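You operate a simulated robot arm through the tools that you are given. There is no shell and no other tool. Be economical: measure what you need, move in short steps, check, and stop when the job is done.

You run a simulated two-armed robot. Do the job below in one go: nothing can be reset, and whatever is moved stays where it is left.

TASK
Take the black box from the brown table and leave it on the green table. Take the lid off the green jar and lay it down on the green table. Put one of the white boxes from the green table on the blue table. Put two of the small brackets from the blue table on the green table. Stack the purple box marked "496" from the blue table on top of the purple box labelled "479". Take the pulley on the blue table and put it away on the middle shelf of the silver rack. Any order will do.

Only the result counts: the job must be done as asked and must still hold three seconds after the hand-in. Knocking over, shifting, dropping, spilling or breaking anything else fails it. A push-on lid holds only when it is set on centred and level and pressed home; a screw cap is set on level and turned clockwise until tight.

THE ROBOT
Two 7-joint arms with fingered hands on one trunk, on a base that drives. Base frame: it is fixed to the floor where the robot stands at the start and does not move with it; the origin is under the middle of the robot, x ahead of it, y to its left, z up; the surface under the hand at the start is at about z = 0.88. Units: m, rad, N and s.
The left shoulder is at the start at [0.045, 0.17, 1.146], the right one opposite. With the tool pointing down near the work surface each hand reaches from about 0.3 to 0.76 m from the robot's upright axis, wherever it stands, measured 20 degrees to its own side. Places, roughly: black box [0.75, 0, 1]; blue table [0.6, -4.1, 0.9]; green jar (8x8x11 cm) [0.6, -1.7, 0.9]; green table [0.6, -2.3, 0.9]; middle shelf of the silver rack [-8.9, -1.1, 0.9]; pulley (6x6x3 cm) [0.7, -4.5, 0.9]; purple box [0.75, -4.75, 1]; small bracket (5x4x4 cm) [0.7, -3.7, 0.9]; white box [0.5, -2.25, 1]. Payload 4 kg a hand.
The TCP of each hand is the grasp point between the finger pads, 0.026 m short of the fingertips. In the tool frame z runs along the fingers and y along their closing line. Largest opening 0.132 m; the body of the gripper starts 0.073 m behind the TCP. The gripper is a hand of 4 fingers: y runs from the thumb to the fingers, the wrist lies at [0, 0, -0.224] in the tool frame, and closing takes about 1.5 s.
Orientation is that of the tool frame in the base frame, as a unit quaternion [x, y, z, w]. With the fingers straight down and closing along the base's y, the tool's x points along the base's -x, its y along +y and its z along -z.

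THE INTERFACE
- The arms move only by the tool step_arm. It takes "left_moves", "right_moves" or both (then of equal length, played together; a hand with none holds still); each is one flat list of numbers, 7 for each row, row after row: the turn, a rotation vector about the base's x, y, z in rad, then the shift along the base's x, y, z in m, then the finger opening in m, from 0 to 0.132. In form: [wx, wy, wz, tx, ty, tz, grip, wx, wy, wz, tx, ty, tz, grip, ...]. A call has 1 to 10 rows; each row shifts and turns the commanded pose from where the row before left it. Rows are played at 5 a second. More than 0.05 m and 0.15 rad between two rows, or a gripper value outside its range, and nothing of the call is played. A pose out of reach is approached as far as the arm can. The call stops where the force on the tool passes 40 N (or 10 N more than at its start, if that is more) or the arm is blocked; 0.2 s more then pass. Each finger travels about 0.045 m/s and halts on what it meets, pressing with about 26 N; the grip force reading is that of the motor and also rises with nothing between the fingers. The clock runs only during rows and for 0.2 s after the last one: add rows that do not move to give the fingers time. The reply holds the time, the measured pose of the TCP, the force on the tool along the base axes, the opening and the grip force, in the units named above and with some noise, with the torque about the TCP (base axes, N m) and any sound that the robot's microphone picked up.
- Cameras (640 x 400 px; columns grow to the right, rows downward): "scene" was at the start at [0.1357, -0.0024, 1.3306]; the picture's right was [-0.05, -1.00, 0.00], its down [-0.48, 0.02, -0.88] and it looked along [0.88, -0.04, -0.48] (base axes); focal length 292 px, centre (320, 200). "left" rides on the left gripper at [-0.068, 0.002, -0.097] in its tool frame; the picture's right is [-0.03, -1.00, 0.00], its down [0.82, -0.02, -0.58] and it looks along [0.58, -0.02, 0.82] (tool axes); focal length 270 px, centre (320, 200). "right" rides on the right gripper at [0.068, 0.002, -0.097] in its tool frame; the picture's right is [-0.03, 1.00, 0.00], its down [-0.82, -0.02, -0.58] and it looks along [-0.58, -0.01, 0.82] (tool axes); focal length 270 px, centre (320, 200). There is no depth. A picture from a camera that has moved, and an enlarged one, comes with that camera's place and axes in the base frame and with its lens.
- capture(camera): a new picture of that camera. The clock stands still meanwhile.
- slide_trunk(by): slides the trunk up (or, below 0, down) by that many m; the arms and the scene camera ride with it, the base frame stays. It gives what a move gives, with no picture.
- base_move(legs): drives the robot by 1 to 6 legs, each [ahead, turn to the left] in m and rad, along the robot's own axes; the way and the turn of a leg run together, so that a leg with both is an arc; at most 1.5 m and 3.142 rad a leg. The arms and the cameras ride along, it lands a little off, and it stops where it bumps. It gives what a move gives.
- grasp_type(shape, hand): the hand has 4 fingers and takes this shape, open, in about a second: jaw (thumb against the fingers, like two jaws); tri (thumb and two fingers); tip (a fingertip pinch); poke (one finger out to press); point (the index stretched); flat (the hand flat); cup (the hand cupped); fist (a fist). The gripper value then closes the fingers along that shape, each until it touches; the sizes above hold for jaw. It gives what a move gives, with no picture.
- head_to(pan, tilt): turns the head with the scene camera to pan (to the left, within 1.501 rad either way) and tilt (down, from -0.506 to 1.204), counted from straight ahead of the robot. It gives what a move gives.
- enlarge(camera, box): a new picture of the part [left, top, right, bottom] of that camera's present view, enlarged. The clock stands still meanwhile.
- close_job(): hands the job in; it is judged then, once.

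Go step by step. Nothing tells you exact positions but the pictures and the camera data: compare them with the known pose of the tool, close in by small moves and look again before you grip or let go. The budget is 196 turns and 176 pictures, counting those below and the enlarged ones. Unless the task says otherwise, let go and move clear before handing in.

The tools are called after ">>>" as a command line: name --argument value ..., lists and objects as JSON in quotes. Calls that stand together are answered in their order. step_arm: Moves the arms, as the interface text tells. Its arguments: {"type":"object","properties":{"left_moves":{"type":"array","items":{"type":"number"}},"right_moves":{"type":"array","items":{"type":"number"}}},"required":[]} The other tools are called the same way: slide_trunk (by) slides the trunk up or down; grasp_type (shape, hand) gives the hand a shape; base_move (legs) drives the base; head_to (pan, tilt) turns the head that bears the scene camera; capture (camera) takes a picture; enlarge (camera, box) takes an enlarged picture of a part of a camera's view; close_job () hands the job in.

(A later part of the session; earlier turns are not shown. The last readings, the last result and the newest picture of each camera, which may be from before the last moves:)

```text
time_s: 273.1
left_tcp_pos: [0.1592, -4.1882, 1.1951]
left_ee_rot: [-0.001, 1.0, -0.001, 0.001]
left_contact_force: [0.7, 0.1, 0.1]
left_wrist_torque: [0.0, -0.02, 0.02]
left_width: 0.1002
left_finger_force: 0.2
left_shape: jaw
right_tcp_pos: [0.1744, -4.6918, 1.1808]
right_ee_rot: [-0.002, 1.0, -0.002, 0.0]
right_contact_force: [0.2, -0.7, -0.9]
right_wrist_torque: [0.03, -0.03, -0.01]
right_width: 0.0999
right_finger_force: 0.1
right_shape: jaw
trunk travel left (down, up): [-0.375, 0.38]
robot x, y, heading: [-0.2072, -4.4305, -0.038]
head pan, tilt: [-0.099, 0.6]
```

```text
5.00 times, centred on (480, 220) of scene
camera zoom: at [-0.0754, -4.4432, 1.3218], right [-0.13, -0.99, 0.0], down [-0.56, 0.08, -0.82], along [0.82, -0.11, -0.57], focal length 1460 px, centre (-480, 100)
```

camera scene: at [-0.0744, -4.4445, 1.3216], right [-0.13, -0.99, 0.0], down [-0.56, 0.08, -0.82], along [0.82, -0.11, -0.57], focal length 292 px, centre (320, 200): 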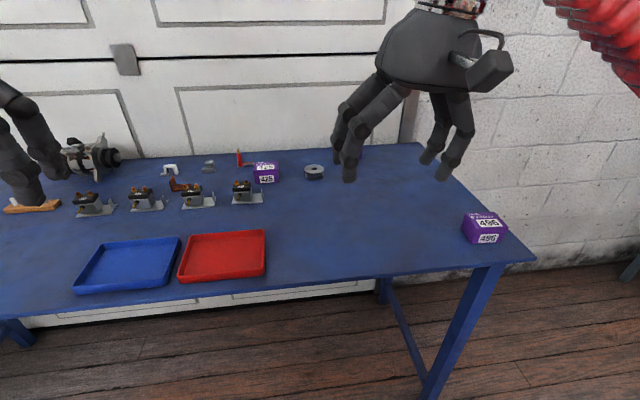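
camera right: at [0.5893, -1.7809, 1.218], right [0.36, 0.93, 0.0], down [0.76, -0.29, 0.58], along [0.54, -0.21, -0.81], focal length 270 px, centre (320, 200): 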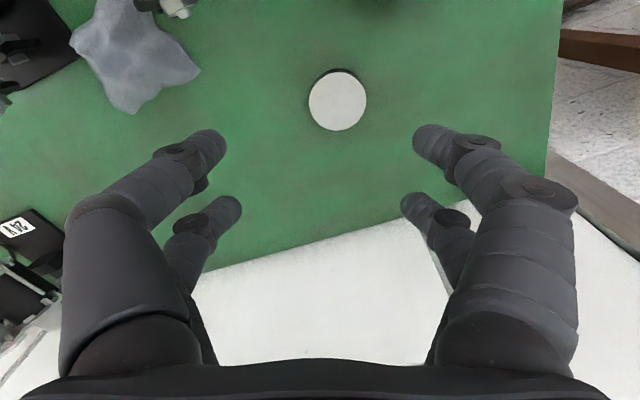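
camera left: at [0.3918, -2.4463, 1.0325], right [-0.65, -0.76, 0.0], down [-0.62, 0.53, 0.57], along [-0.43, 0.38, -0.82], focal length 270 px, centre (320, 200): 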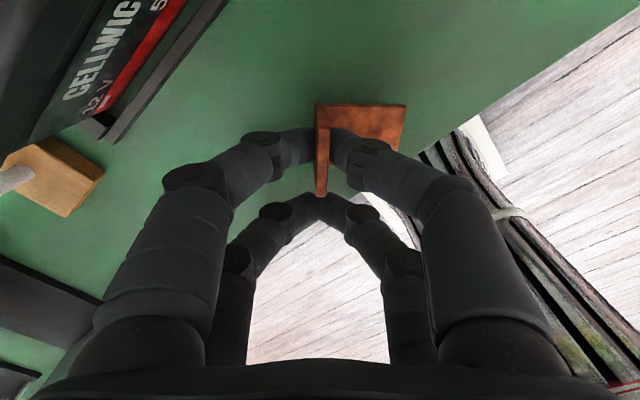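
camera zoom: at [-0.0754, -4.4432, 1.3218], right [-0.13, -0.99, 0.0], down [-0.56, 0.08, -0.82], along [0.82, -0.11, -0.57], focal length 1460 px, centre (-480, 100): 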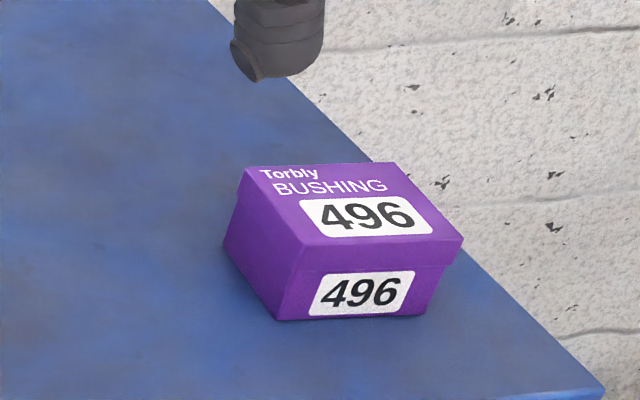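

Box 479 stands at about (0.808, -4.67), the pulley at (0.69, -4.53), and 496 at about (0.374, -4.868), nearly square with its long side along y. I'll bring the right hand above 496.

>>> step_arm --right_moves '[0, 0, -0.06, 0.035, -0.035, 0, 0.11, 0, 0, 0, 0.035, -0.035, 0, 0.11, 0, 0, 0, 0.035, -0.035, 0, 0.11, 0, 0, 0, 0.035, -0.035, 0, 0.11, 0, 0, 0, 0.035, -0.036, 0, 0.11, 0, 0, 0, 0.025, 0, -0.04, 0.11, 0, 0, 0, 0, 0, -0.05, 0.11, 0, 0, 0, 0, 0, -0.04, 0.11, 0, 0, 0, 0, 0, 0, 0.11]'

>>> capture --camera "right"

```text
refused: row 5 steps farther than a row can; nothing moved
```

```text
51 pictures are left
camera right: at [0.1061, -4.6886, 1.2773], right [0.02, 1.0, 0.0], down [0.82, -0.02, 0.58], along [0.58, -0.02, -0.82], focal length 270 px, centre (320, 200)
```

right: 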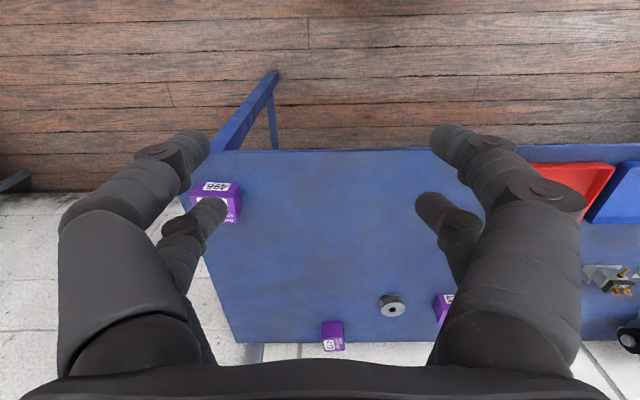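

>>> step_arm --right_moves '[0, 0, -0.06, 0.033, -0.035, 0, 0.11, 0, 0, 0, 0.033, -0.035, 0, 0.11, 0, 0, 0, 0.033, -0.035, 0, 0.11, 0, 0, 0, 0.033, -0.035, 0, 0.11, 0, 0, 0, 0.033, -0.036, 0, 0.11, 0, 0, 0, 0.025, 0, -0.04, 0.11, 0, 0, 0, 0, 0, -0.05, 0.11, 0, 0, 0, 0, 0, -0.04, 0.11, 0, 0, 0, 0, 0, 0, 0.11]'

>>> capture --camera "right"

```text
time_s: 275.1
left_tcp_pos: [0.1598, -4.1875, 1.1947]
left_ee_rot: [-0.002, 1.0, -0.002, 0.0]
left_contact_force: [-0.1, -0.2, -0.4]
left_wrist_torque: [0.02, -0.03, 0.02]
left_width: 0.1
left_finger_force: 0.1
left_shape: jaw
right_tcp_pos: [0.3642, -4.8629, 1.045]
right_ee_rot: [0.029, 1.0, -0.003, 0.001]
right_contact_force: [-0.4, 0.8, -0.6]
right_wrist_torque: [0.01, 0.0, -0.03]
right_width: 0.1101
right_finger_force: 0.1
right_shape: jaw
trunk travel left (down, up): [-0.375, 0.38]
robot x, y, heading: [-0.2113, -4.4309, -0.035]
head pan, tilt: [-0.099, 0.6]
```

```text
50 pictures are left
camera right: at [0.296, -4.8554, 1.142], right [0.08, 1.0, -0.01], down [0.81, -0.06, 0.58], along [0.58, -0.05, -0.82], focal length 270 px, centre (320, 200)
```

right: 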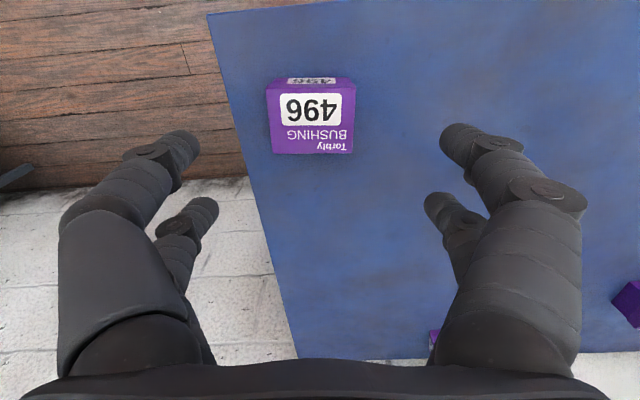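

Box 496's centre is (0.372, -4.869) and it's squarely aligned. I'll descend and grip.

>>> step_arm --right_moves '[0, 0, 0, 0.008, -0.006, -0.04, 0.11, 0, 0, 0, 0, 0, -0.05, 0.11, 0, 0, 0, 0, 0, -0.03, 0.11, 0, 0, 0, 0, 0, -0.012, 0.11, 0, 0, 0, 0, 0, 0, 0.04, 0, 0, 0, 0, 0, 0, 0.04, 0, 0, 0, 0, 0, 0, 0.04, 0, 0, 0, 0, 0, 0, 0.04, 0, 0, 0, 0, 0, 0, 0.04]'

>>> capture --camera "right"

```text
time_s: 277.1
left_tcp_pos: [0.1596, -4.1868, 1.1942]
left_ee_rot: [-0.002, 1.0, -0.002, 0.0]
left_contact_force: [0.2, 0.3, 0.1]
left_wrist_torque: [-0.02, 0.0, 0.0]
left_width: 0.0999
left_finger_force: 0.0
left_shape: jaw
right_tcp_pos: [0.3712, -4.8695, 0.9135]
right_ee_rot: [0.029, 1.0, -0.002, 0.0]
right_contact_force: [0.5, 0.1, 0.4]
right_wrist_torque: [-0.01, 0.01, -0.01]
right_width: 0.0627
right_finger_force: 26.4
right_shape: jaw
trunk travel left (down, up): [-0.375, 0.38]
robot x, y, heading: [-0.2071, -4.4288, -0.034]
head pan, tilt: [-0.099, 0.6]
```

```text
49 pictures are left
camera right: at [0.3038, -4.8634, 1.0105], right [0.08, 1.0, 0.0], down [0.81, -0.06, 0.58], along [0.58, -0.05, -0.82], focal length 270 px, centre (320, 200)
```

right: 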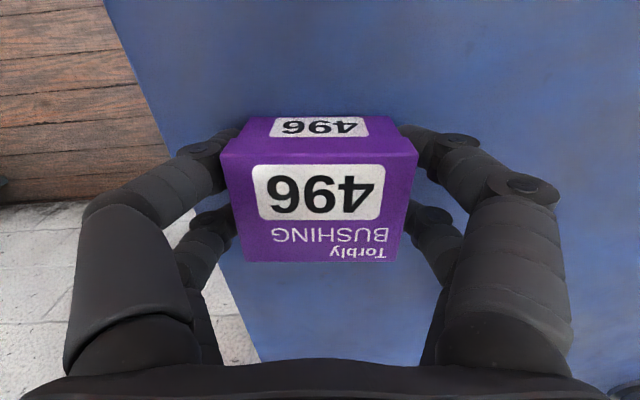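

Gripped. I'll lift it, draw it in, and move the robot closer so the right arm can reach box 479.

>>> step_arm --right_moves '[0, 0, 0, 0, 0, 0.03, 0.04, 0, 0, 0, 0, 0, 0.05, 0.04, 0, 0, 0, 0, 0, 0.05, 0.04, 0, 0, 0, 0, 0, 0.05, 0.04, 0, 0, 0, 0, 0, 0.04, 0.04, 0, 0, 0, -0.04, 0.03, 0, 0.04, 0, 0, 0, -0.04, 0.03, 0, 0.04, 0, 0, 0, -0.04, 0.03, 0, 0.04]'

>>> base_move --legs '[[0, -0.25], [0.3, 0], [0, 0.58]]'

>>> head_to --pan -0.5 --tilt 0.6

>>> capture --camera "scene"

```text
time_s: 278.9
left_tcp_pos: [0.1586, -4.1862, 1.1957]
left_ee_rot: [-0.002, 1.0, -0.002, 0.001]
left_contact_force: [-0.4, 0.5, -0.2]
left_wrist_torque: [0.01, 0.0, -0.03]
left_width: 0.1
left_finger_force: 0.0
left_shape: jaw
right_tcp_pos: [0.2502, -4.7799, 1.134]
right_ee_rot: [0.029, 1.0, -0.003, 0.001]
right_contact_force: [-0.2, 0.6, -1.0]
right_wrist_torque: [0.01, -0.02, 0.01]
right_width: 0.0629
right_finger_force: 26.2
right_shape: jaw
trunk travel left (down, up): [-0.375, 0.38]
robot x, y, heading: [-0.2099, -4.4343, -0.034]
head pan, tilt: [-0.099, 0.6]
```

```text
time_s: 283.7
left_tcp_pos: [0.342, -4.1603, 1.1939]
left_ee_rot: [-0.174, 0.985, -0.002, 0.0]
left_contact_force: [-0.4, 0.2, 0.2]
left_wrist_torque: [0.0, -0.01, 0.0]
left_width: 0.1001
left_finger_force: 0.0
left_shape: jaw
right_tcp_pos: [0.6311, -4.6877, 1.1346]
right_ee_rot: [-0.144, 0.99, -0.003, 0.001]
right_contact_force: [-1.0, 0.5, -1.0]
right_wrist_torque: [0.0, 0.02, -0.01]
right_width: 0.0624
right_finger_force: 26.4
right_shape: jaw
trunk travel left (down, up): [-0.375, 0.38]
robot x, y, heading: [0.0895, -4.5437, 0.315]
head pan, tilt: [-0.099, 0.6]
```

```text
time_s: 284.6
left_tcp_pos: [0.3418, -4.1606, 1.1937]
left_ee_rot: [-0.174, 0.985, -0.003, 0.001]
left_contact_force: [-0.2, 0.9, -0.2]
left_wrist_torque: [-0.01, 0.04, 0.0]
left_width: 0.1
left_finger_force: 0.0
left_shape: jaw
right_tcp_pos: [0.6299, -4.6881, 1.1352]
right_ee_rot: [-0.144, 0.99, -0.003, 0.0]
right_contact_force: [-0.4, -0.4, -1.4]
right_wrist_torque: [0.01, -0.01, -0.03]
right_width: 0.063
right_finger_force: 25.9
right_shape: jaw
trunk travel left (down, up): [-0.375, 0.38]
robot x, y, heading: [0.0894, -4.545, 0.318]
head pan, tilt: [-0.499, 0.6]
```

```text
48 pictures are left
camera scene: at [0.2205, -4.5467, 1.3217], right [-0.18, -0.98, 0.0], down [-0.56, 0.1, -0.82], along [0.81, -0.15, -0.57], focal length 292 px, centre (320, 200)
```

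scene: 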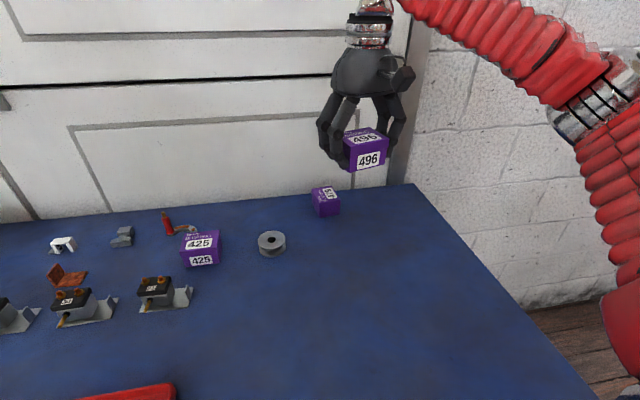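

>>> enlarge --camera "scene" --box '[280, 170, 376, 230]'

>>> capture --camera "right"

```text
6.67 times, centred on (328, 200) of scene
camera zoom: at [0.2205, -4.5467, 1.3217], right [-0.18, -0.98, 0.0], down [-0.56, 0.1, -0.82], along [0.81, -0.15, -0.57], focal length 1947 px, centre (267, 200)
```

zoom: 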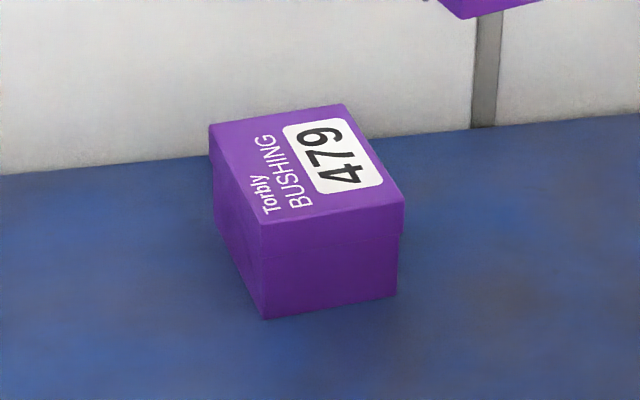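

```text
46 pictures are left
camera right: at [0.5649, -4.7046, 1.2324], right [-0.26, 0.97, 0.0], down [0.79, 0.22, 0.58], along [0.56, 0.15, -0.82], focal length 270 px, centre (320, 200)
```

right: 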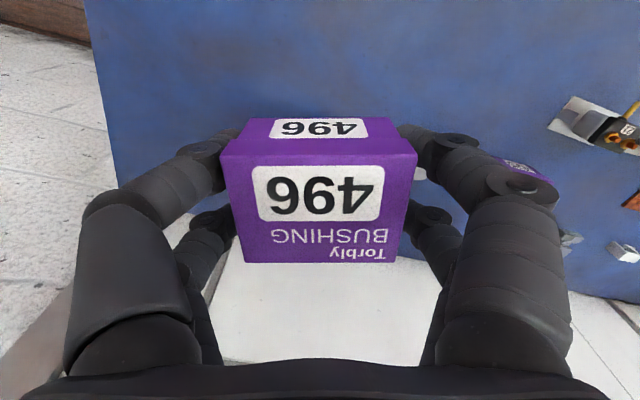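

Box 479's centre is about (0.806, -4.670) with a yaw of about +0.1 rad and its top near z 0.926. I'll bring 496 over it and lower to about 2.5 cm above.

>>> step_arm --right_moves '[0, 0, -0.1, 0.04, 0.004, 0, 0.04, 0, 0, -0.093, 0.04, 0.004, 0, 0.04, 0, 0, 0, 0.04, 0.005, 0, 0.04, 0, 0, 0, 0.04, 0.005, 0, 0.04, 0, 0, 0, 0.016, 0, -0.04, 0.04, 0, 0, 0, 0, 0, -0.05, 0.04, 0, 0, 0, 0, 0, -0.05, 0.04, 0, 0, 0, 0, 0, 0, 0.04]'

>>> enlarge --camera "scene" --box '[260, 130, 388, 210]'

>>> capture --camera "right"

```text
time_s: 286.4
left_tcp_pos: [0.3409, -4.1599, 1.1945]
left_ee_rot: [-0.175, 0.985, -0.002, 0.0]
left_contact_force: [-1.3, -0.1, -0.1]
left_wrist_torque: [0.02, -0.01, -0.02]
left_width: 0.1002
left_finger_force: 0.0
left_shape: jaw
right_tcp_pos: [0.8048, -4.6689, 0.9957]
right_ee_rot: [-0.049, 0.999, -0.003, 0.001]
right_contact_force: [0.3, -0.8, -1.1]
right_wrist_torque: [-0.02, 0.02, 0.03]
right_width: 0.0628
right_finger_force: 25.9
right_shape: jaw
trunk travel left (down, up): [-0.375, 0.38]
robot x, y, heading: [0.0931, -4.5458, 0.317]
head pan, tilt: [-0.499, 0.6]
```

```text
5.00 times, centred on (324, 170) of scene
camera zoom: at [0.2198, -4.5465, 1.3219], right [-0.18, -0.98, 0.0], down [-0.56, 0.1, -0.82], along [0.81, -0.15, -0.57], focal length 1460 px, centre (300, 350)
```

zoom: 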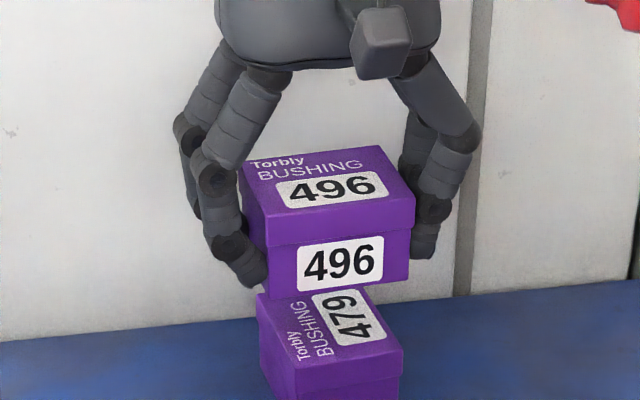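

```text
44 pictures are left
camera right: at [0.7362, -4.6712, 1.0926], right [-0.07, 1.0, -0.01], down [0.81, 0.06, 0.58], along [0.58, 0.04, -0.82], focal length 270 px, centre (320, 200)
```

right: 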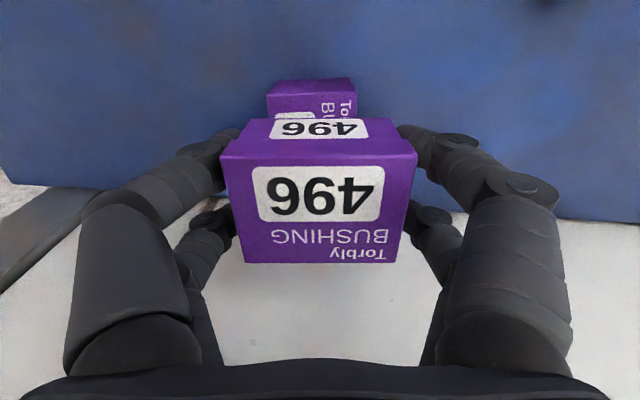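

Alignment is good to within about 5 mm. I'll trim it and lower until contact.

>>> step_arm --right_moves '[0, 0, 0, 0.005, -0.003, -0.02, 0.04, 0, 0, 0, 0, 0, -0.008, 0.04, 0, 0, 0, 0, 0, -0.003, 0.04, 0, 0, 0, 0, 0, -0.002, 0.04, 0, 0, 0, 0, 0, 0, 0.04]'

>>> enlarge --camera "scene" --box '[260, 150, 388, 230]'

```text
time_s: 287.6
left_tcp_pos: [0.3426, -4.16, 1.1942]
left_ee_rot: [-0.175, 0.985, -0.002, 0.001]
left_contact_force: [-1.1, 0.0, 1.0]
left_wrist_torque: [-0.01, 0.02, 0.0]
left_width: 0.0997
left_finger_force: 0.0
left_shape: jaw
right_tcp_pos: [0.8121, -4.672, 0.9613]
right_ee_rot: [-0.049, 0.999, -0.002, 0.0]
right_contact_force: [-0.5, -0.4, -0.4]
right_wrist_torque: [-0.02, 0.01, -0.01]
right_width: 0.0628
right_finger_force: 26.5
right_shape: jaw
trunk travel left (down, up): [-0.375, 0.38]
robot x, y, heading: [0.0917, -4.5427, 0.319]
head pan, tilt: [-0.499, 0.6]
```

```text
5.00 times, centred on (324, 190) of scene
camera zoom: at [0.2205, -4.5466, 1.3217], right [-0.18, -0.98, 0.0], down [-0.56, 0.1, -0.82], along [0.81, -0.15, -0.57], focal length 1460 px, centre (300, 250)
```

zoom: 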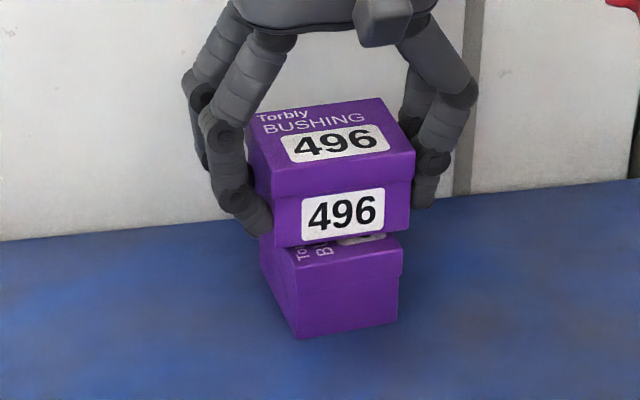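

>>> step_arm --right_moves '[0, 0, 0, 0, 0, -0.002, 0.04, 0, 0, 0, 0, 0, -0.0015, 0.04, 0, 0, 0, 0, 0, 0, 0.04]'

```text
time_s: 288.4
left_tcp_pos: [0.3414, -4.1606, 1.194]
left_ee_rot: [-0.174, 0.985, -0.003, 0.001]
left_contact_force: [-0.7, -0.2, 0.3]
left_wrist_torque: [0.01, 0.03, 0.0]
left_width: 0.1002
left_finger_force: 0.0
left_shape: jaw
right_tcp_pos: [0.8113, -4.6708, 0.9582]
right_ee_rot: [-0.049, 0.999, -0.003, 0.0]
right_contact_force: [-1.0, 0.6, 0.4]
right_wrist_torque: [0.0, 0.02, 0.01]
right_width: 0.0628
right_finger_force: 25.8
right_shape: jaw
trunk travel left (down, up): [-0.375, 0.38]
robot x, y, heading: [0.0862, -4.5458, 0.318]
head pan, tilt: [-0.499, 0.6]
```

>>> step_arm --right_moves '[0, 0, 0, 0, 0, -0.0015, 0.04, 0, 0, 0, 0, 0, -0.0015, 0.04, 0, 0, 0, 0, 0, 0, 0.04]'

```text
time_s: 289.2
left_tcp_pos: [0.3421, -4.1604, 1.1944]
left_ee_rot: [-0.175, 0.984, -0.001, 0.001]
left_contact_force: [0.6, 0.5, 0.8]
left_wrist_torque: [0.01, -0.01, -0.04]
left_width: 0.1001
left_finger_force: 0.0
left_shape: jaw
right_tcp_pos: [0.8099, -4.6724, 0.9575]
right_ee_rot: [-0.049, 0.999, -0.002, 0.001]
right_contact_force: [1.1, -0.3, 6.6]
right_wrist_torque: [-0.1, 0.01, 0.02]
right_width: 0.0626
right_finger_force: 25.8
right_shape: jaw
trunk travel left (down, up): [-0.375, 0.38]
robot x, y, heading: [0.0905, -4.5427, 0.319]
head pan, tilt: [-0.499, 0.6]
```

Contact at 6.6 N. I'll release gently and rise straight up.

>>> step_arm --right_moves '[0, 0, 0, 0, 0, 0.0005, 0.05, 0, 0, 0, 0, 0, 0, 0.08, 0, 0, 0, 0, 0, 0, 0.105, 0, 0, 0, 0, 0, 0, 0.105, 0, 0, 0, 0, 0, 0, 0.105, 0, 0, 0, 0, 0, 0.04, 0.105, 0, 0, 0, 0, 0, 0.05, 0.105, 0, 0, 0, -0.02, 0, 0.04, 0.105]'

>>> enlarge --camera "scene" --box '[240, 140, 400, 240]'

```text
time_s: 291.0
left_tcp_pos: [0.3406, -4.1612, 1.1952]
left_ee_rot: [-0.174, 0.985, -0.002, 0.001]
left_contact_force: [0.4, -0.7, -0.7]
left_wrist_torque: [0.0, 0.0, 0.0]
left_width: 0.0998
left_finger_force: 0.1
left_shape: jaw
right_tcp_pos: [0.7918, -4.6699, 1.0875]
right_ee_rot: [-0.049, 0.999, -0.003, 0.001]
right_contact_force: [-0.5, 0.6, -0.1]
right_wrist_torque: [0.0, -0.06, -0.05]
right_width: 0.1046
right_finger_force: 0.1
right_shape: jaw
trunk travel left (down, up): [-0.375, 0.38]
robot x, y, heading: [0.0951, -4.5485, 0.319]
head pan, tilt: [-0.499, 0.6]
```

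```text
4.00 times, centred on (320, 190) of scene
camera zoom: at [0.2191, -4.5468, 1.3219], right [-0.18, -0.98, 0.0], down [-0.56, 0.1, -0.83], along [0.81, -0.15, -0.56], focal length 1168 px, centre (320, 240)
```

zoom: 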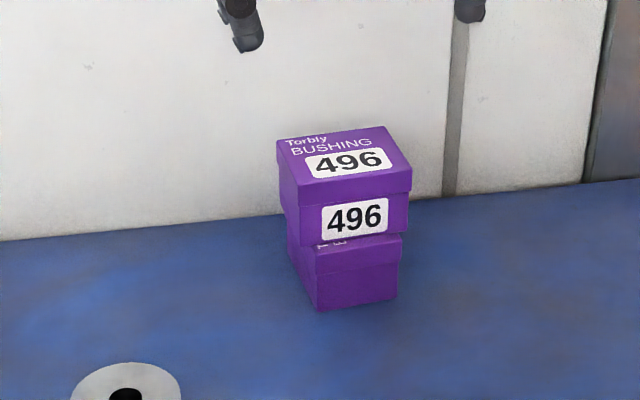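

The stack stands neatly. Next is the pulley, which I'll take with the right hand, first moving above it.

>>> step_arm --right_moves '[0, 0, 0, 0, 0, 0.04, 0.105, 0, 0, 0, -0.026, 0.0355, 0, 0.105, 0, 0, 0, -0.026, 0.0355, 0, 0.105, 0, 0, 0, -0.026, 0.0355, 0, 0.105, 0, 0, 0, -0.026, 0.0355, 0, 0.105, 0, 0, 0, 0, 0, -0.04, 0.105, 0, 0, 0, 0, 0, -0.04, 0.105, 0, 0, 0, 0, 0, 0, 0.105]'

>>> capture --camera "right"

>>> enlarge --camera "scene" --box '[190, 190, 350, 290]'

```text
time_s: 292.8
left_tcp_pos: [0.3423, -4.1617, 1.1938]
left_ee_rot: [-0.175, 0.985, -0.002, 0.0]
left_contact_force: [-0.4, 1.0, 0.4]
left_wrist_torque: [-0.02, -0.02, 0.0]
left_width: 0.0998
left_finger_force: 0.0
left_shape: jaw
right_tcp_pos: [0.6857, -4.5296, 1.0454]
right_ee_rot: [-0.048, 0.999, -0.003, 0.001]
right_contact_force: [-0.1, 0.5, 0.7]
right_wrist_torque: [-0.02, -0.01, -0.03]
right_width: 0.1048
right_finger_force: 0.0
right_shape: jaw
trunk travel left (down, up): [-0.375, 0.38]
robot x, y, heading: [0.0881, -4.5489, 0.318]
head pan, tilt: [-0.499, 0.6]
```

```text
41 pictures are left
camera right: at [0.6184, -4.5329, 1.1436], right [-0.07, 1.0, 0.0], down [0.81, 0.06, 0.58], along [0.58, 0.04, -0.82], focal length 270 px, centre (320, 200)
```

right: 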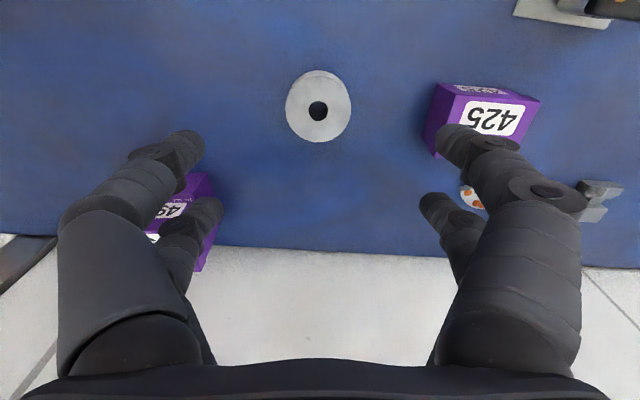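

```text
4.00 times, centred on (270, 240) of scene
camera zoom: at [0.2202, -4.5467, 1.3218], right [-0.18, -0.98, 0.0], down [-0.56, 0.1, -0.82], along [0.81, -0.15, -0.57], focal length 1168 px, centre (520, 40)
```

zoom: 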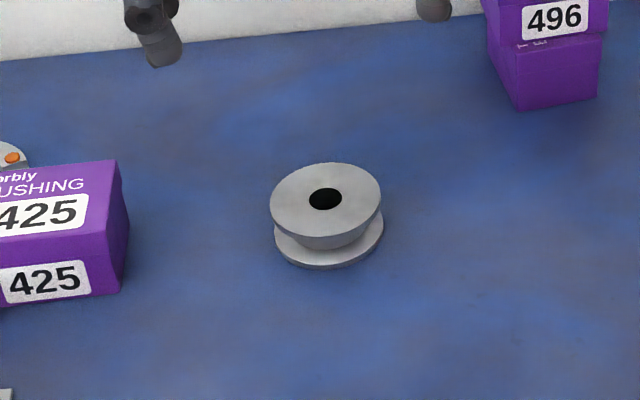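

The pulley's centre is (0.688, -4.530), 5.6 cm across. I'll narrow the opening, descend and grip it.

>>> step_arm --right_moves '[0, 0, 0, 0.002, -0.0005, -0.03, 0.09, 0, 0, 0, 0, 0, -0.05, 0.085, 0, 0, 0, 0, 0, -0.04, 0.085, 0, 0, 0, 0, 0, -0.016, 0.085, 0, 0, 0, 0, 0, 0, 0.02, 0, 0, 0, 0, 0, 0, 0.02, 0, 0, 0, 0, 0, 0, 0.02, 0, 0, 0, 0, 0, 0, 0.02, 0, 0, 0, 0, 0, 0, 0.02]'

>>> capture --camera "right"

```text
time_s: 294.8
left_tcp_pos: [0.3426, -4.1597, 1.1946]
left_ee_rot: [-0.174, 0.985, -0.003, 0.0]
left_contact_force: [0.4, -0.4, 0.8]
left_wrist_torque: [-0.03, 0.0, 0.01]
left_width: 0.0998
left_finger_force: 0.1
left_shape: jaw
right_tcp_pos: [0.6893, -4.529, 0.911]
right_ee_rot: [-0.049, 0.999, -0.003, 0.001]
right_contact_force: [0.8, -0.3, 0.6]
right_wrist_torque: [0.04, -0.08, -0.05]
right_width: 0.0318
right_finger_force: 25.9
right_shape: jaw
trunk travel left (down, up): [-0.375, 0.38]
robot x, y, heading: [0.0922, -4.547, 0.313]
head pan, tilt: [-0.499, 0.6]
```

```text
39 pictures are left
camera right: at [0.6214, -4.5332, 1.0082], right [-0.07, 1.0, 0.0], down [0.81, 0.06, 0.58], along [0.58, 0.04, -0.82], focal length 270 px, centre (320, 200)
```

right: 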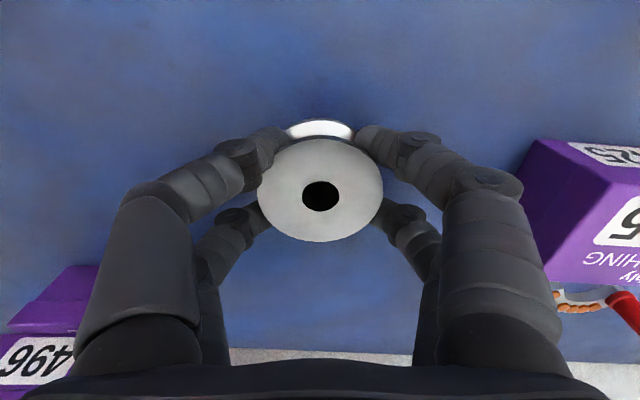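

The pulley is gripped at four points. I'll lift it and draw it in.

>>> step_arm --right_moves '[0, 0, 0, 0, 0, 0.03, 0.02, 0, 0, 0, 0, 0, 0.05, 0.02, 0, 0, 0, 0, 0, 0.05, 0.02, 0, 0, 0, 0, 0, 0.05, 0.02, 0, 0, 0, -0.03, 0, 0.03, 0.02, 0, 0, 0.1, -0.04, -0.02, 0, 0.02, 0, 0, 0.1, -0.04, -0.02, 0, 0.02, 0, 0, 0, -0.04, -0.02, 0, 0.02, 0, 0, 0, -0.04, -0.02, 0, 0.02]'

>>> capture --camera "right"

```text
time_s: 296.8
left_tcp_pos: [0.3414, -4.1602, 1.1947]
left_ee_rot: [-0.175, 0.985, -0.002, 0.001]
left_contact_force: [0.0, -0.1, 0.5]
left_wrist_torque: [0.0, 0.02, 0.0]
left_width: 0.1001
left_finger_force: 0.1
left_shape: jaw
right_tcp_pos: [0.4977, -4.6138, 1.1209]
right_ee_rot: [-0.147, 0.989, -0.003, 0.001]
right_contact_force: [0.1, -0.2, -2.3]
right_wrist_torque: [-0.04, -0.03, 0.02]
right_width: 0.0315
right_finger_force: 26.2
right_shape: jaw
trunk travel left (down, up): [-0.375, 0.38]
robot x, y, heading: [0.0881, -4.5438, 0.317]
head pan, tilt: [-0.499, 0.6]
```

```text
38 pictures are left
camera right: at [0.4321, -4.6306, 1.2183], right [-0.27, 0.96, -0.01], down [0.78, 0.22, 0.58], along [0.56, 0.15, -0.82], focal length 270 px, centre (320, 200)
```

right: 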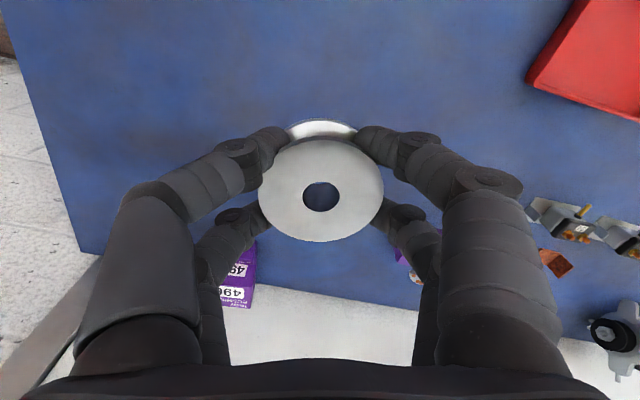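

Now to the rack. I'll back out of the table and turn toward the open floor.

>>> base_move --legs '[[-0.4, 0], [0, 0.7]]'

>>> base_move --legs '[[0.1, 0.56], [1.0, 0], [0.9, 0]]'

>>> base_move --legs '[[0, 0.75]]'

>>> base_move --legs '[[0.05, 0.55]]'

>>> head_to --pan 0.0 --tilt 0.3

>>> capture --camera "scene"

```text
time_s: 301.4
left_tcp_pos: [-0.3358, -4.2106, 1.195]
left_ee_rot: [-0.49, 0.872, -0.003, 0.002]
left_contact_force: [-1.5, 0.7, -0.7]
left_wrist_torque: [-0.01, -0.06, 0.01]
left_width: 0.0998
left_finger_force: 0.1
left_shape: jaw
right_tcp_pos: [0.0701, -4.466, 1.1217]
right_ee_rot: [-0.468, 0.884, -0.004, 0.001]
right_contact_force: [-0.2, -0.4, -2.4]
right_wrist_torque: [-0.01, -0.04, -0.03]
right_width: 0.031
right_finger_force: 26.4
right_shape: jaw
trunk travel left (down, up): [-0.375, 0.38]
robot x, y, heading: [-0.2628, -4.6909, 0.996]
head pan, tilt: [-0.499, 0.6]
stopped in leg 2: the robot was blocked; the commanded pose is now the measured one
```

```text
time_s: 312.7
left_tcp_pos: [-0.6286, -2.3917, 1.1957]
left_ee_rot: [0.735, -0.678, 0.001, -0.001]
left_contact_force: [0.7, 0.5, 0.2]
left_wrist_torque: [0.01, 0.0, 0.0]
left_width: 0.1001
left_finger_force: 0.1
left_shape: jaw
right_tcp_pos: [-0.1517, -2.3582, 1.1217]
right_ee_rot: [0.717, -0.698, 0.002, -0.001]
right_contact_force: [0.0, 0.3, -2.1]
right_wrist_torque: [-0.03, 0.02, -0.02]
right_width: 0.0306
right_finger_force: 26.2
right_shape: jaw
trunk travel left (down, up): [-0.375, 0.38]
robot x, y, heading: [-0.2884, -2.7297, 1.623]
head pan, tilt: [-0.499, 0.6]
```

```text
time_s: 315.4
left_tcp_pos: [-0.7745, -2.7163, 1.195]
left_ee_rot: [0.932, -0.362, 0.0, -0.002]
left_contact_force: [0.5, -0.4, -0.2]
left_wrist_torque: [0.06, -0.04, 0.01]
left_width: 0.1
left_finger_force: 0.1
left_shape: jaw
right_tcp_pos: [-0.4468, -2.3674, 1.1227]
right_ee_rot: [0.922, -0.387, 0.001, -0.004]
right_contact_force: [-0.7, -0.3, -2.6]
right_wrist_torque: [0.04, 0.02, -0.01]
right_width: 0.0306
right_finger_force: 26.3
right_shape: jaw
trunk travel left (down, up): [-0.375, 0.38]
robot x, y, heading: [-0.2652, -2.707, 2.379]
head pan, tilt: [-0.499, 0.6]
stopped in leg 1: the robot was blocked; the commanded pose is now the measured one
```

```text
time_s: 317.5
left_tcp_pos: [-0.7466, -2.9447, 1.1963]
left_ee_rot: [0.994, -0.107, -0.001, -0.001]
left_contact_force: [0.0, 0.4, 0.2]
left_wrist_torque: [-0.01, 0.01, -0.01]
left_width: 0.1002
left_finger_force: 0.1
left_shape: jaw
right_tcp_pos: [-0.6393, -2.4781, 1.1222]
right_ee_rot: [0.991, -0.132, 0.001, -0.002]
right_contact_force: [-0.5, -0.6, -2.2]
right_wrist_torque: [0.02, 0.02, -0.01]
right_width: 0.0305
right_finger_force: 25.9
right_shape: jaw
trunk travel left (down, up): [-0.375, 0.38]
robot x, y, heading: [-0.3091, -2.6561, 2.906]
head pan, tilt: [-0.499, 0.6]
```

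```text
time_s: 318.4
left_tcp_pos: [-0.7473, -2.9454, 1.1969]
left_ee_rot: [0.994, -0.107, 0.0, 0.0]
left_contact_force: [0.4, -0.2, -0.3]
left_wrist_torque: [0.02, 0.02, 0.01]
left_width: 0.0999
left_finger_force: 0.0
left_shape: jaw
right_tcp_pos: [-0.6403, -2.4794, 1.124]
right_ee_rot: [0.991, -0.133, 0.001, -0.003]
right_contact_force: [-0.7, -0.8, -1.6]
right_wrist_torque: [0.02, -0.02, -0.01]
right_width: 0.0301
right_finger_force: 26.3
right_shape: jaw
trunk travel left (down, up): [-0.375, 0.38]
robot x, y, heading: [-0.3035, -2.6531, 2.905]
head pan, tilt: [0.0, 0.3]
```

```text
37 pictures are left
camera scene: at [-0.438, -2.6208, 1.3492], right [0.23, 0.97, 0.0], down [0.29, -0.07, -0.95], along [-0.93, 0.22, -0.3], focal length 292 px, centre (320, 200)
```

scene: 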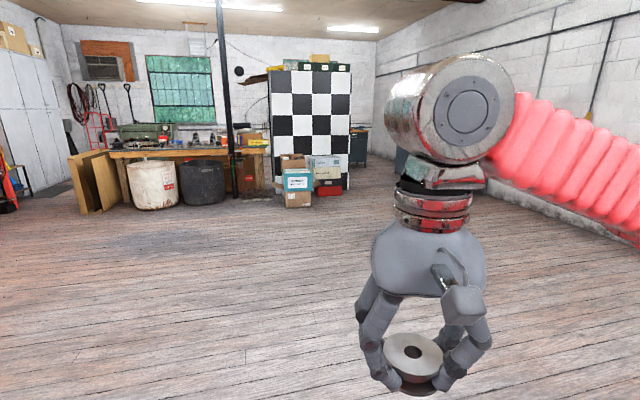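

The checkered cabinet at about x -5 hides the rack behind it, with a passage on its right by the wall. I'll drive diagonally toward about (-3.6, -0.5) and look.

>>> base_move --legs '[[0.2, -0.35], [1.4, 0], [1.4, 0]]'

>>> head_to --pan 0.3 --tilt 0.3

>>> capture --camera "scene"

```text
time_s: 322.1
left_tcp_pos: [-1.2014, -2.5645, 1.1983]
left_ee_rot: [0.961, -0.278, -0.003, -0.003]
left_contact_force: [-1.4, 1.4, -0.4]
left_wrist_torque: [-0.11, -0.17, 0.0]
left_width: 0.1002
left_finger_force: 0.1
left_shape: jaw
right_tcp_pos: [-0.9429, -2.1615, 1.1261]
right_ee_rot: [0.954, -0.3, -0.001, -0.005]
right_contact_force: [-2.0, 1.4, -2.8]
right_wrist_torque: [-0.07, -0.2, 0.01]
right_width: 0.0304
right_finger_force: 26.2
right_shape: jaw
trunk travel left (down, up): [-0.375, 0.38]
robot x, y, heading: [-0.6894, -2.4419, 2.519]
head pan, tilt: [0.0, 0.3]
stopped in leg 2: the robot was blocked; the commanded pose is now the measured one
```

```text
time_s: 322.9
left_tcp_pos: [-1.1967, -2.5681, 1.2008]
left_ee_rot: [0.96, -0.279, -0.006, -0.003]
left_contact_force: [0.1, 0.2, 0.2]
left_wrist_torque: [0.0, -0.01, 0.02]
left_width: 0.1002
left_finger_force: 0.1
left_shape: jaw
right_tcp_pos: [-0.9388, -2.1654, 1.1277]
right_ee_rot: [0.954, -0.3, -0.005, -0.005]
right_contact_force: [1.1, 0.9, -1.8]
right_wrist_torque: [-0.01, 0.01, -0.02]
right_width: 0.0304
right_finger_force: 26.6
right_shape: jaw
trunk travel left (down, up): [-0.375, 0.38]
robot x, y, heading: [-0.6935, -2.4443, 2.523]
head pan, tilt: [0.3, 0.3]
```

```text
36 pictures are left
camera scene: at [-0.8163, -2.3883, 1.3493], right [0.32, 0.95, 0.0], down [0.28, -0.09, -0.96], along [-0.91, 0.31, -0.3], focal length 292 px, centre (320, 200)
```

scene: 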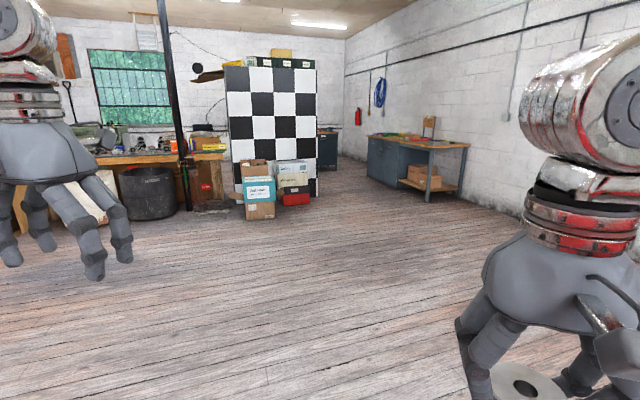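

I was blocked in open floor. I'll look straight down ahead of the base.

>>> head_to --pan 0.0 --tilt 1.0

>>> capture --camera "scene"

```text
time_s: 324.0
left_tcp_pos: [-1.1974, -2.5672, 1.2015]
left_ee_rot: [0.961, -0.278, -0.005, -0.002]
left_contact_force: [-0.3, -0.1, 0.6]
left_wrist_torque: [0.02, 0.0, 0.01]
left_width: 0.1004
left_finger_force: 0.1
left_shape: jaw
right_tcp_pos: [-0.9389, -2.1652, 1.127]
right_ee_rot: [0.954, -0.301, -0.004, -0.004]
right_contact_force: [0.0, -0.3, -1.8]
right_wrist_torque: [-0.01, 0.0, 0.0]
right_width: 0.0302
right_finger_force: 26.6
right_shape: jaw
trunk travel left (down, up): [-0.375, 0.38]
robot x, y, heading: [-0.6936, -2.4463, 2.517]
head pan, tilt: [0.0, 1.0]
```

```text
35 pictures are left
camera scene: at [-0.785, -2.3769, 1.2898], right [0.58, 0.81, 0.0], down [0.68, -0.49, -0.54], along [-0.44, 0.32, -0.84], focal length 292 px, centre (320, 200)
```

scene: 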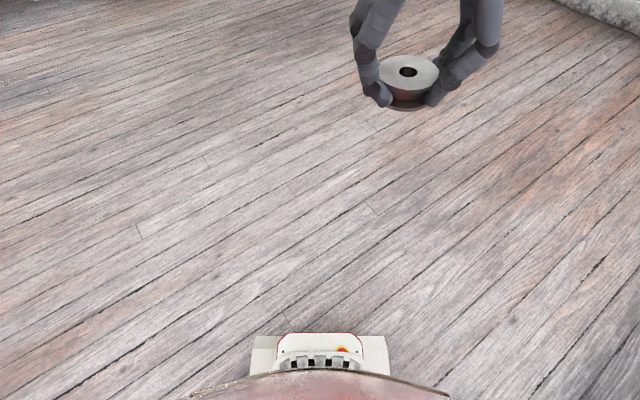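

The floor is clear, so I'll simply try again with single legs.

>>> base_move --legs '[[1.2, 0]]'

>>> base_move --legs '[[1.2, 0]]'

```text
time_s: 330.1
left_tcp_pos: [-2.1727, -1.8874, 1.2019]
left_ee_rot: [0.963, -0.268, -0.006, -0.002]
left_contact_force: [-0.4, 0.0, -0.6]
left_wrist_torque: [-0.04, -0.03, 0.01]
left_width: 0.1001
left_finger_force: 0.0
left_shape: jaw
right_tcp_pos: [-1.921, -1.4798, 1.1278]
right_ee_rot: [0.957, -0.291, -0.004, -0.004]
right_contact_force: [-0.3, -0.3, -2.3]
right_wrist_torque: [-0.02, -0.03, 0.05]
right_width: 0.0304
right_finger_force: 25.8
right_shape: jaw
trunk travel left (down, up): [-0.375, 0.38]
robot x, y, heading: [-1.6685, -1.7542, 2.533]
head pan, tilt: [0.0, 1.0]
```

```text
time_s: 336.2
left_tcp_pos: [-3.1573, -1.2314, 1.2014]
left_ee_rot: [0.966, -0.257, -0.005, -0.003]
left_contact_force: [-0.8, 1.0, -1.1]
left_wrist_torque: [0.01, -0.05, 0.01]
left_width: 0.1002
left_finger_force: 0.1
left_shape: jaw
right_tcp_pos: [-2.916, -0.8169, 1.1274]
right_ee_rot: [0.96, -0.279, -0.004, -0.004]
right_contact_force: [0.0, 0.1, -2.7]
right_wrist_torque: [-0.03, -0.03, -0.01]
right_width: 0.0303
right_finger_force: 25.8
right_shape: jaw
trunk travel left (down, up): [-0.375, 0.38]
robot x, y, heading: [-2.6569, -1.0911, 2.562]
head pan, tilt: [0.0, 1.0]
```

>>> base_move --legs '[[1.3, 0.08]]'

>>> base_move --legs '[[0.3, 0.45]]'

>>> head_to --pan 0.0 --tilt 0.25

>>> capture --camera "scene"

```text
time_s: 343.0
left_tcp_pos: [-4.2876, -0.5968, 1.2013]
left_ee_rot: [0.977, -0.212, -0.004, -0.003]
left_contact_force: [0.2, 0.8, -0.8]
left_wrist_torque: [0.0, 0.01, -0.01]
left_width: 0.1001
left_finger_force: 0.1
left_shape: jaw
right_tcp_pos: [-4.0842, -0.1635, 1.1281]
right_ee_rot: [0.972, -0.234, -0.005, -0.005]
right_contact_force: [0.0, 0.3, -2.4]
right_wrist_torque: [0.01, -0.01, 0.0]
right_width: 0.0303
right_finger_force: 26.8
right_shape: jaw
trunk travel left (down, up): [-0.375, 0.38]
robot x, y, heading: [-3.7998, -0.4078, 2.649]
head pan, tilt: [0.0, 1.0]
```

```text
time_s: 345.1
left_tcp_pos: [-4.4525, -0.7033, 1.2001]
left_ee_rot: [1.0, 0.006, -0.007, -0.003]
left_contact_force: [0.1, 0.0, -0.4]
left_wrist_torque: [0.0, 0.0, 0.03]
left_width: 0.1001
left_finger_force: 0.0
left_shape: jaw
right_tcp_pos: [-4.4527, -0.2276, 1.1285]
right_ee_rot: [1.0, -0.014, -0.004, -0.004]
right_contact_force: [-0.1, -0.8, -2.1]
right_wrist_torque: [0.02, 0.01, 0.0]
right_width: 0.0302
right_finger_force: 26.0
right_shape: jaw
trunk travel left (down, up): [-0.375, 0.38]
robot x, y, heading: [-4.0928, -0.3116, 3.091]
head pan, tilt: [0.0, 1.0]
```

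```text
time_s: 346.2
left_tcp_pos: [-4.4528, -0.7046, 1.201]
left_ee_rot: [1.0, 0.007, -0.006, -0.003]
left_contact_force: [0.1, -0.9, 0.1]
left_wrist_torque: [0.01, -0.03, 0.01]
left_width: 0.1003
left_finger_force: 0.0
left_shape: jaw
right_tcp_pos: [-4.4516, -0.2273, 1.1298]
right_ee_rot: [1.0, -0.014, -0.006, -0.003]
right_contact_force: [-0.3, -0.1, -2.4]
right_wrist_torque: [0.02, 0.02, 0.02]
right_width: 0.0301
right_finger_force: 25.8
right_shape: jaw
trunk travel left (down, up): [-0.375, 0.38]
robot x, y, heading: [-4.0975, -0.3127, 3.09]
head pan, tilt: [0.0, 0.25]
```

```text
34 pictures are left
camera scene: at [-4.2305, -0.3025, 1.3539], right [0.05, 1.0, 0.0], down [0.25, -0.01, -0.97], along [-0.97, 0.05, -0.25], focal length 292 px, centre (320, 200)
```

scene: 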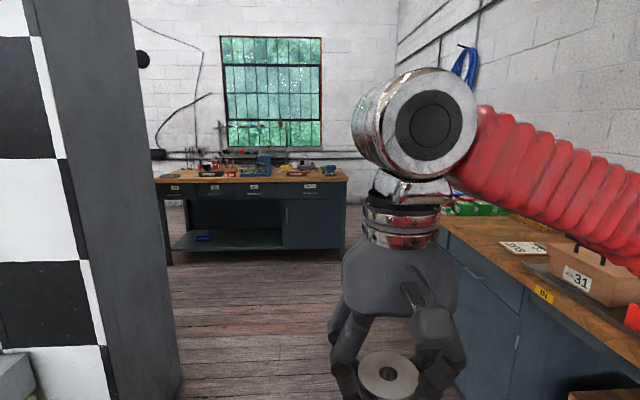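

Through the passage I see another bench under a window. I'll zoom in on the direction where the rack should be.

>>> enlarge --camera "scene" --box '[140, 120, 364, 260]'

```text
2.86 times, centred on (252, 190) of scene
camera zoom: at [-4.2305, -0.3025, 1.3539], right [0.05, 1.0, 0.0], down [0.25, -0.01, -0.97], along [-0.97, 0.05, -0.25], focal length 834 px, centre (514, 229)
```

zoom: 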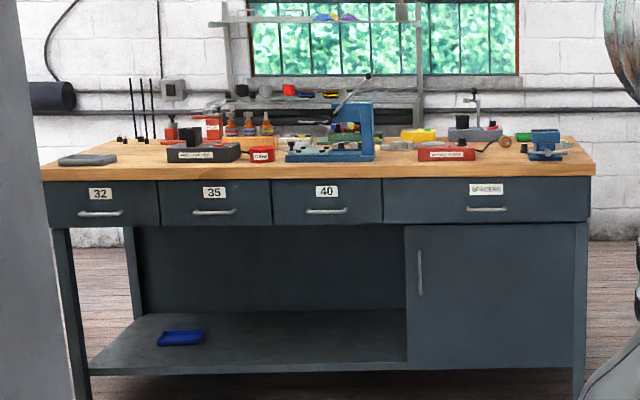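

The silver rack stands against the far wall behind that bench, with its middle shelf at about bench height. I'll drive through the passage and look for a way around.

>>> base_move --legs '[[1.0, 0.03]]'

>>> base_move --legs '[[0.9, 0]]'

>>> head_to --pan 0.5 --tilt 0.35

>>> capture --camera "scene"

>>> head_to --pan -0.6 --tilt 0.35

>>> capture --camera "scene"

```text
time_s: 351.4
left_tcp_pos: [-5.438, -0.6607, 1.2014]
left_ee_rot: [1.0, 0.013, -0.006, -0.003]
left_contact_force: [-0.1, 0.7, 0.2]
left_wrist_torque: [-0.01, -0.01, -0.03]
left_width: 0.0999
left_finger_force: 0.0
left_shape: jaw
right_tcp_pos: [-5.4438, -0.1833, 1.1299]
right_ee_rot: [1.0, -0.009, -0.005, -0.003]
right_contact_force: [0.2, -0.1, -1.9]
right_wrist_torque: [-0.01, 0.01, 0.01]
right_width: 0.0301
right_finger_force: 26.3
right_shape: jaw
trunk travel left (down, up): [-0.375, 0.38]
robot x, y, heading: [-5.0847, -0.2634, 3.096]
head pan, tilt: [0.0, 0.25]
```

```text
time_s: 356.1
left_tcp_pos: [-6.3171, -0.6299, 1.201]
left_ee_rot: [1.0, 0.017, -0.006, -0.004]
left_contact_force: [-0.4, 0.4, 0.7]
left_wrist_torque: [0.03, -0.02, 0.03]
left_width: 0.1001
left_finger_force: 0.0
left_shape: jaw
right_tcp_pos: [-6.3268, -0.1541, 1.1306]
right_ee_rot: [1.0, -0.005, -0.006, -0.003]
right_contact_force: [-0.4, -0.6, -2.2]
right_wrist_torque: [0.01, -0.02, 0.01]
right_width: 0.0304
right_finger_force: 25.8
right_shape: jaw
trunk travel left (down, up): [-0.375, 0.38]
robot x, y, heading: [-5.9647, -0.2338, 3.107]
head pan, tilt: [0.0, 0.25]
```

```text
time_s: 357.1
left_tcp_pos: [-6.3157, -0.6306, 1.2007]
left_ee_rot: [1.0, 0.018, -0.007, -0.002]
left_contact_force: [-0.3, 0.4, 0.4]
left_wrist_torque: [0.0, -0.02, -0.01]
left_width: 0.0999
left_finger_force: 0.0
left_shape: jaw
right_tcp_pos: [-6.3262, -0.1545, 1.1306]
right_ee_rot: [1.0, -0.005, -0.005, -0.004]
right_contact_force: [0.0, 0.3, -1.7]
right_wrist_torque: [0.01, -0.02, -0.02]
right_width: 0.0303
right_finger_force: 26.1
right_shape: jaw
trunk travel left (down, up): [-0.375, 0.38]
robot x, y, heading: [-5.9634, -0.2289, 3.107]
head pan, tilt: [0.499, 0.351]
```

```text
32 pictures are left
camera scene: at [-6.0923, -0.2697, 1.3445], right [-0.45, 0.89, 0.0], down [0.31, 0.15, -0.94], along [-0.84, -0.42, -0.34], focal length 292 px, centre (320, 200)
```

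scene: 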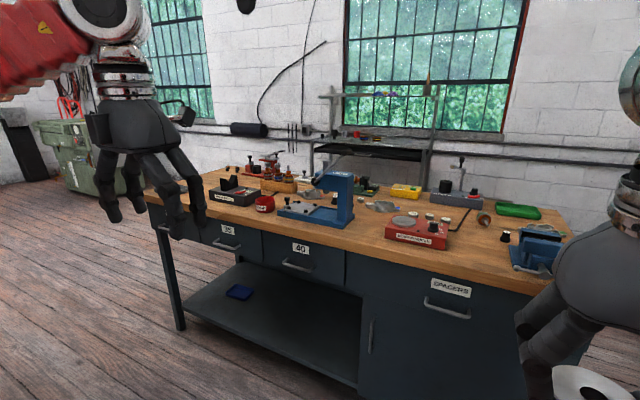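

```text
time_s: 358.4
left_tcp_pos: [-6.3158, -0.6299, 1.2009]
left_ee_rot: [1.0, 0.017, -0.007, -0.002]
left_contact_force: [-0.3, 0.7, 0.3]
left_wrist_torque: [0.01, -0.01, 0.02]
left_width: 0.1
left_finger_force: 0.1
left_shape: jaw
right_tcp_pos: [-6.3261, -0.1538, 1.132]
right_ee_rot: [1.0, -0.005, -0.005, -0.003]
right_contact_force: [-0.3, 0.4, -2.2]
right_wrist_torque: [0.0, 0.01, 0.0]
right_width: 0.0303
right_finger_force: 26.0
right_shape: jaw
trunk travel left (down, up): [-0.375, 0.38]
robot x, y, heading: [-5.9659, -0.2284, 3.108]
head pan, tilt: [-0.6, 0.351]
```

```text
31 pictures are left
camera scene: at [-6.0841, -0.1729, 1.3445], right [0.59, 0.81, 0.0], down [0.28, -0.2, -0.94], along [-0.76, 0.56, -0.34], focal length 292 px, centre (320, 200)
```

scene: 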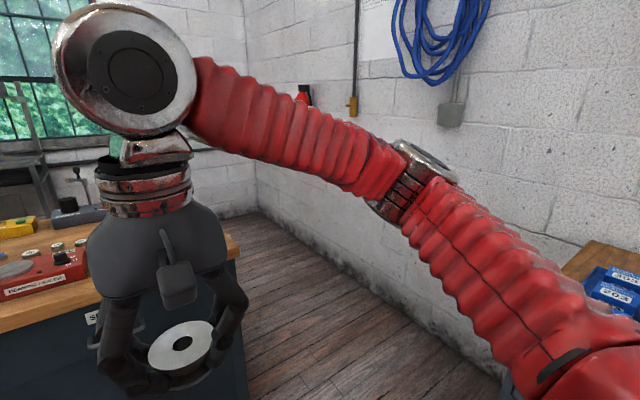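

The right side is too narrow; the left way around the bench looks open. I'll look left to see how far back the checkered cabinet reaches.

>>> head_to --pan 1.45 --tilt 0.5

>>> capture --camera "scene"

```text
time_s: 360.4
left_tcp_pos: [-6.3154, -0.6298, 1.2011]
left_ee_rot: [1.0, 0.017, -0.007, -0.002]
left_contact_force: [-0.3, 0.1, -1.2]
left_wrist_torque: [0.0, 0.01, -0.01]
left_width: 0.1
left_finger_force: 0.0
left_shape: jaw
right_tcp_pos: [-6.3255, -0.1544, 1.1299]
right_ee_rot: [1.0, -0.004, -0.005, -0.003]
right_contact_force: [0.1, -1.3, -1.8]
right_wrist_torque: [0.01, -0.02, -0.07]
right_width: 0.0301
right_finger_force: 26.0
right_shape: jaw
trunk travel left (down, up): [-0.375, 0.38]
robot x, y, heading: [-5.9606, -0.2323, 3.11]
head pan, tilt: [1.45, 0.499]
```

```text
30 pictures are left
camera scene: at [-6.023, -0.3179, 1.3309], right [-0.99, 0.15, 0.0], down [0.07, 0.47, -0.88], along [-0.13, -0.87, -0.48], focal length 292 px, centre (320, 200)
```

scene: 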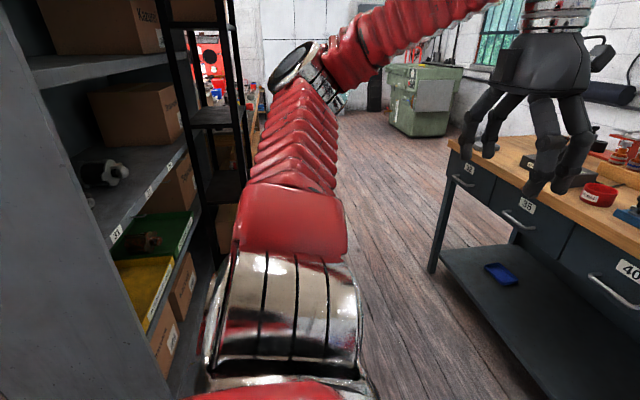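

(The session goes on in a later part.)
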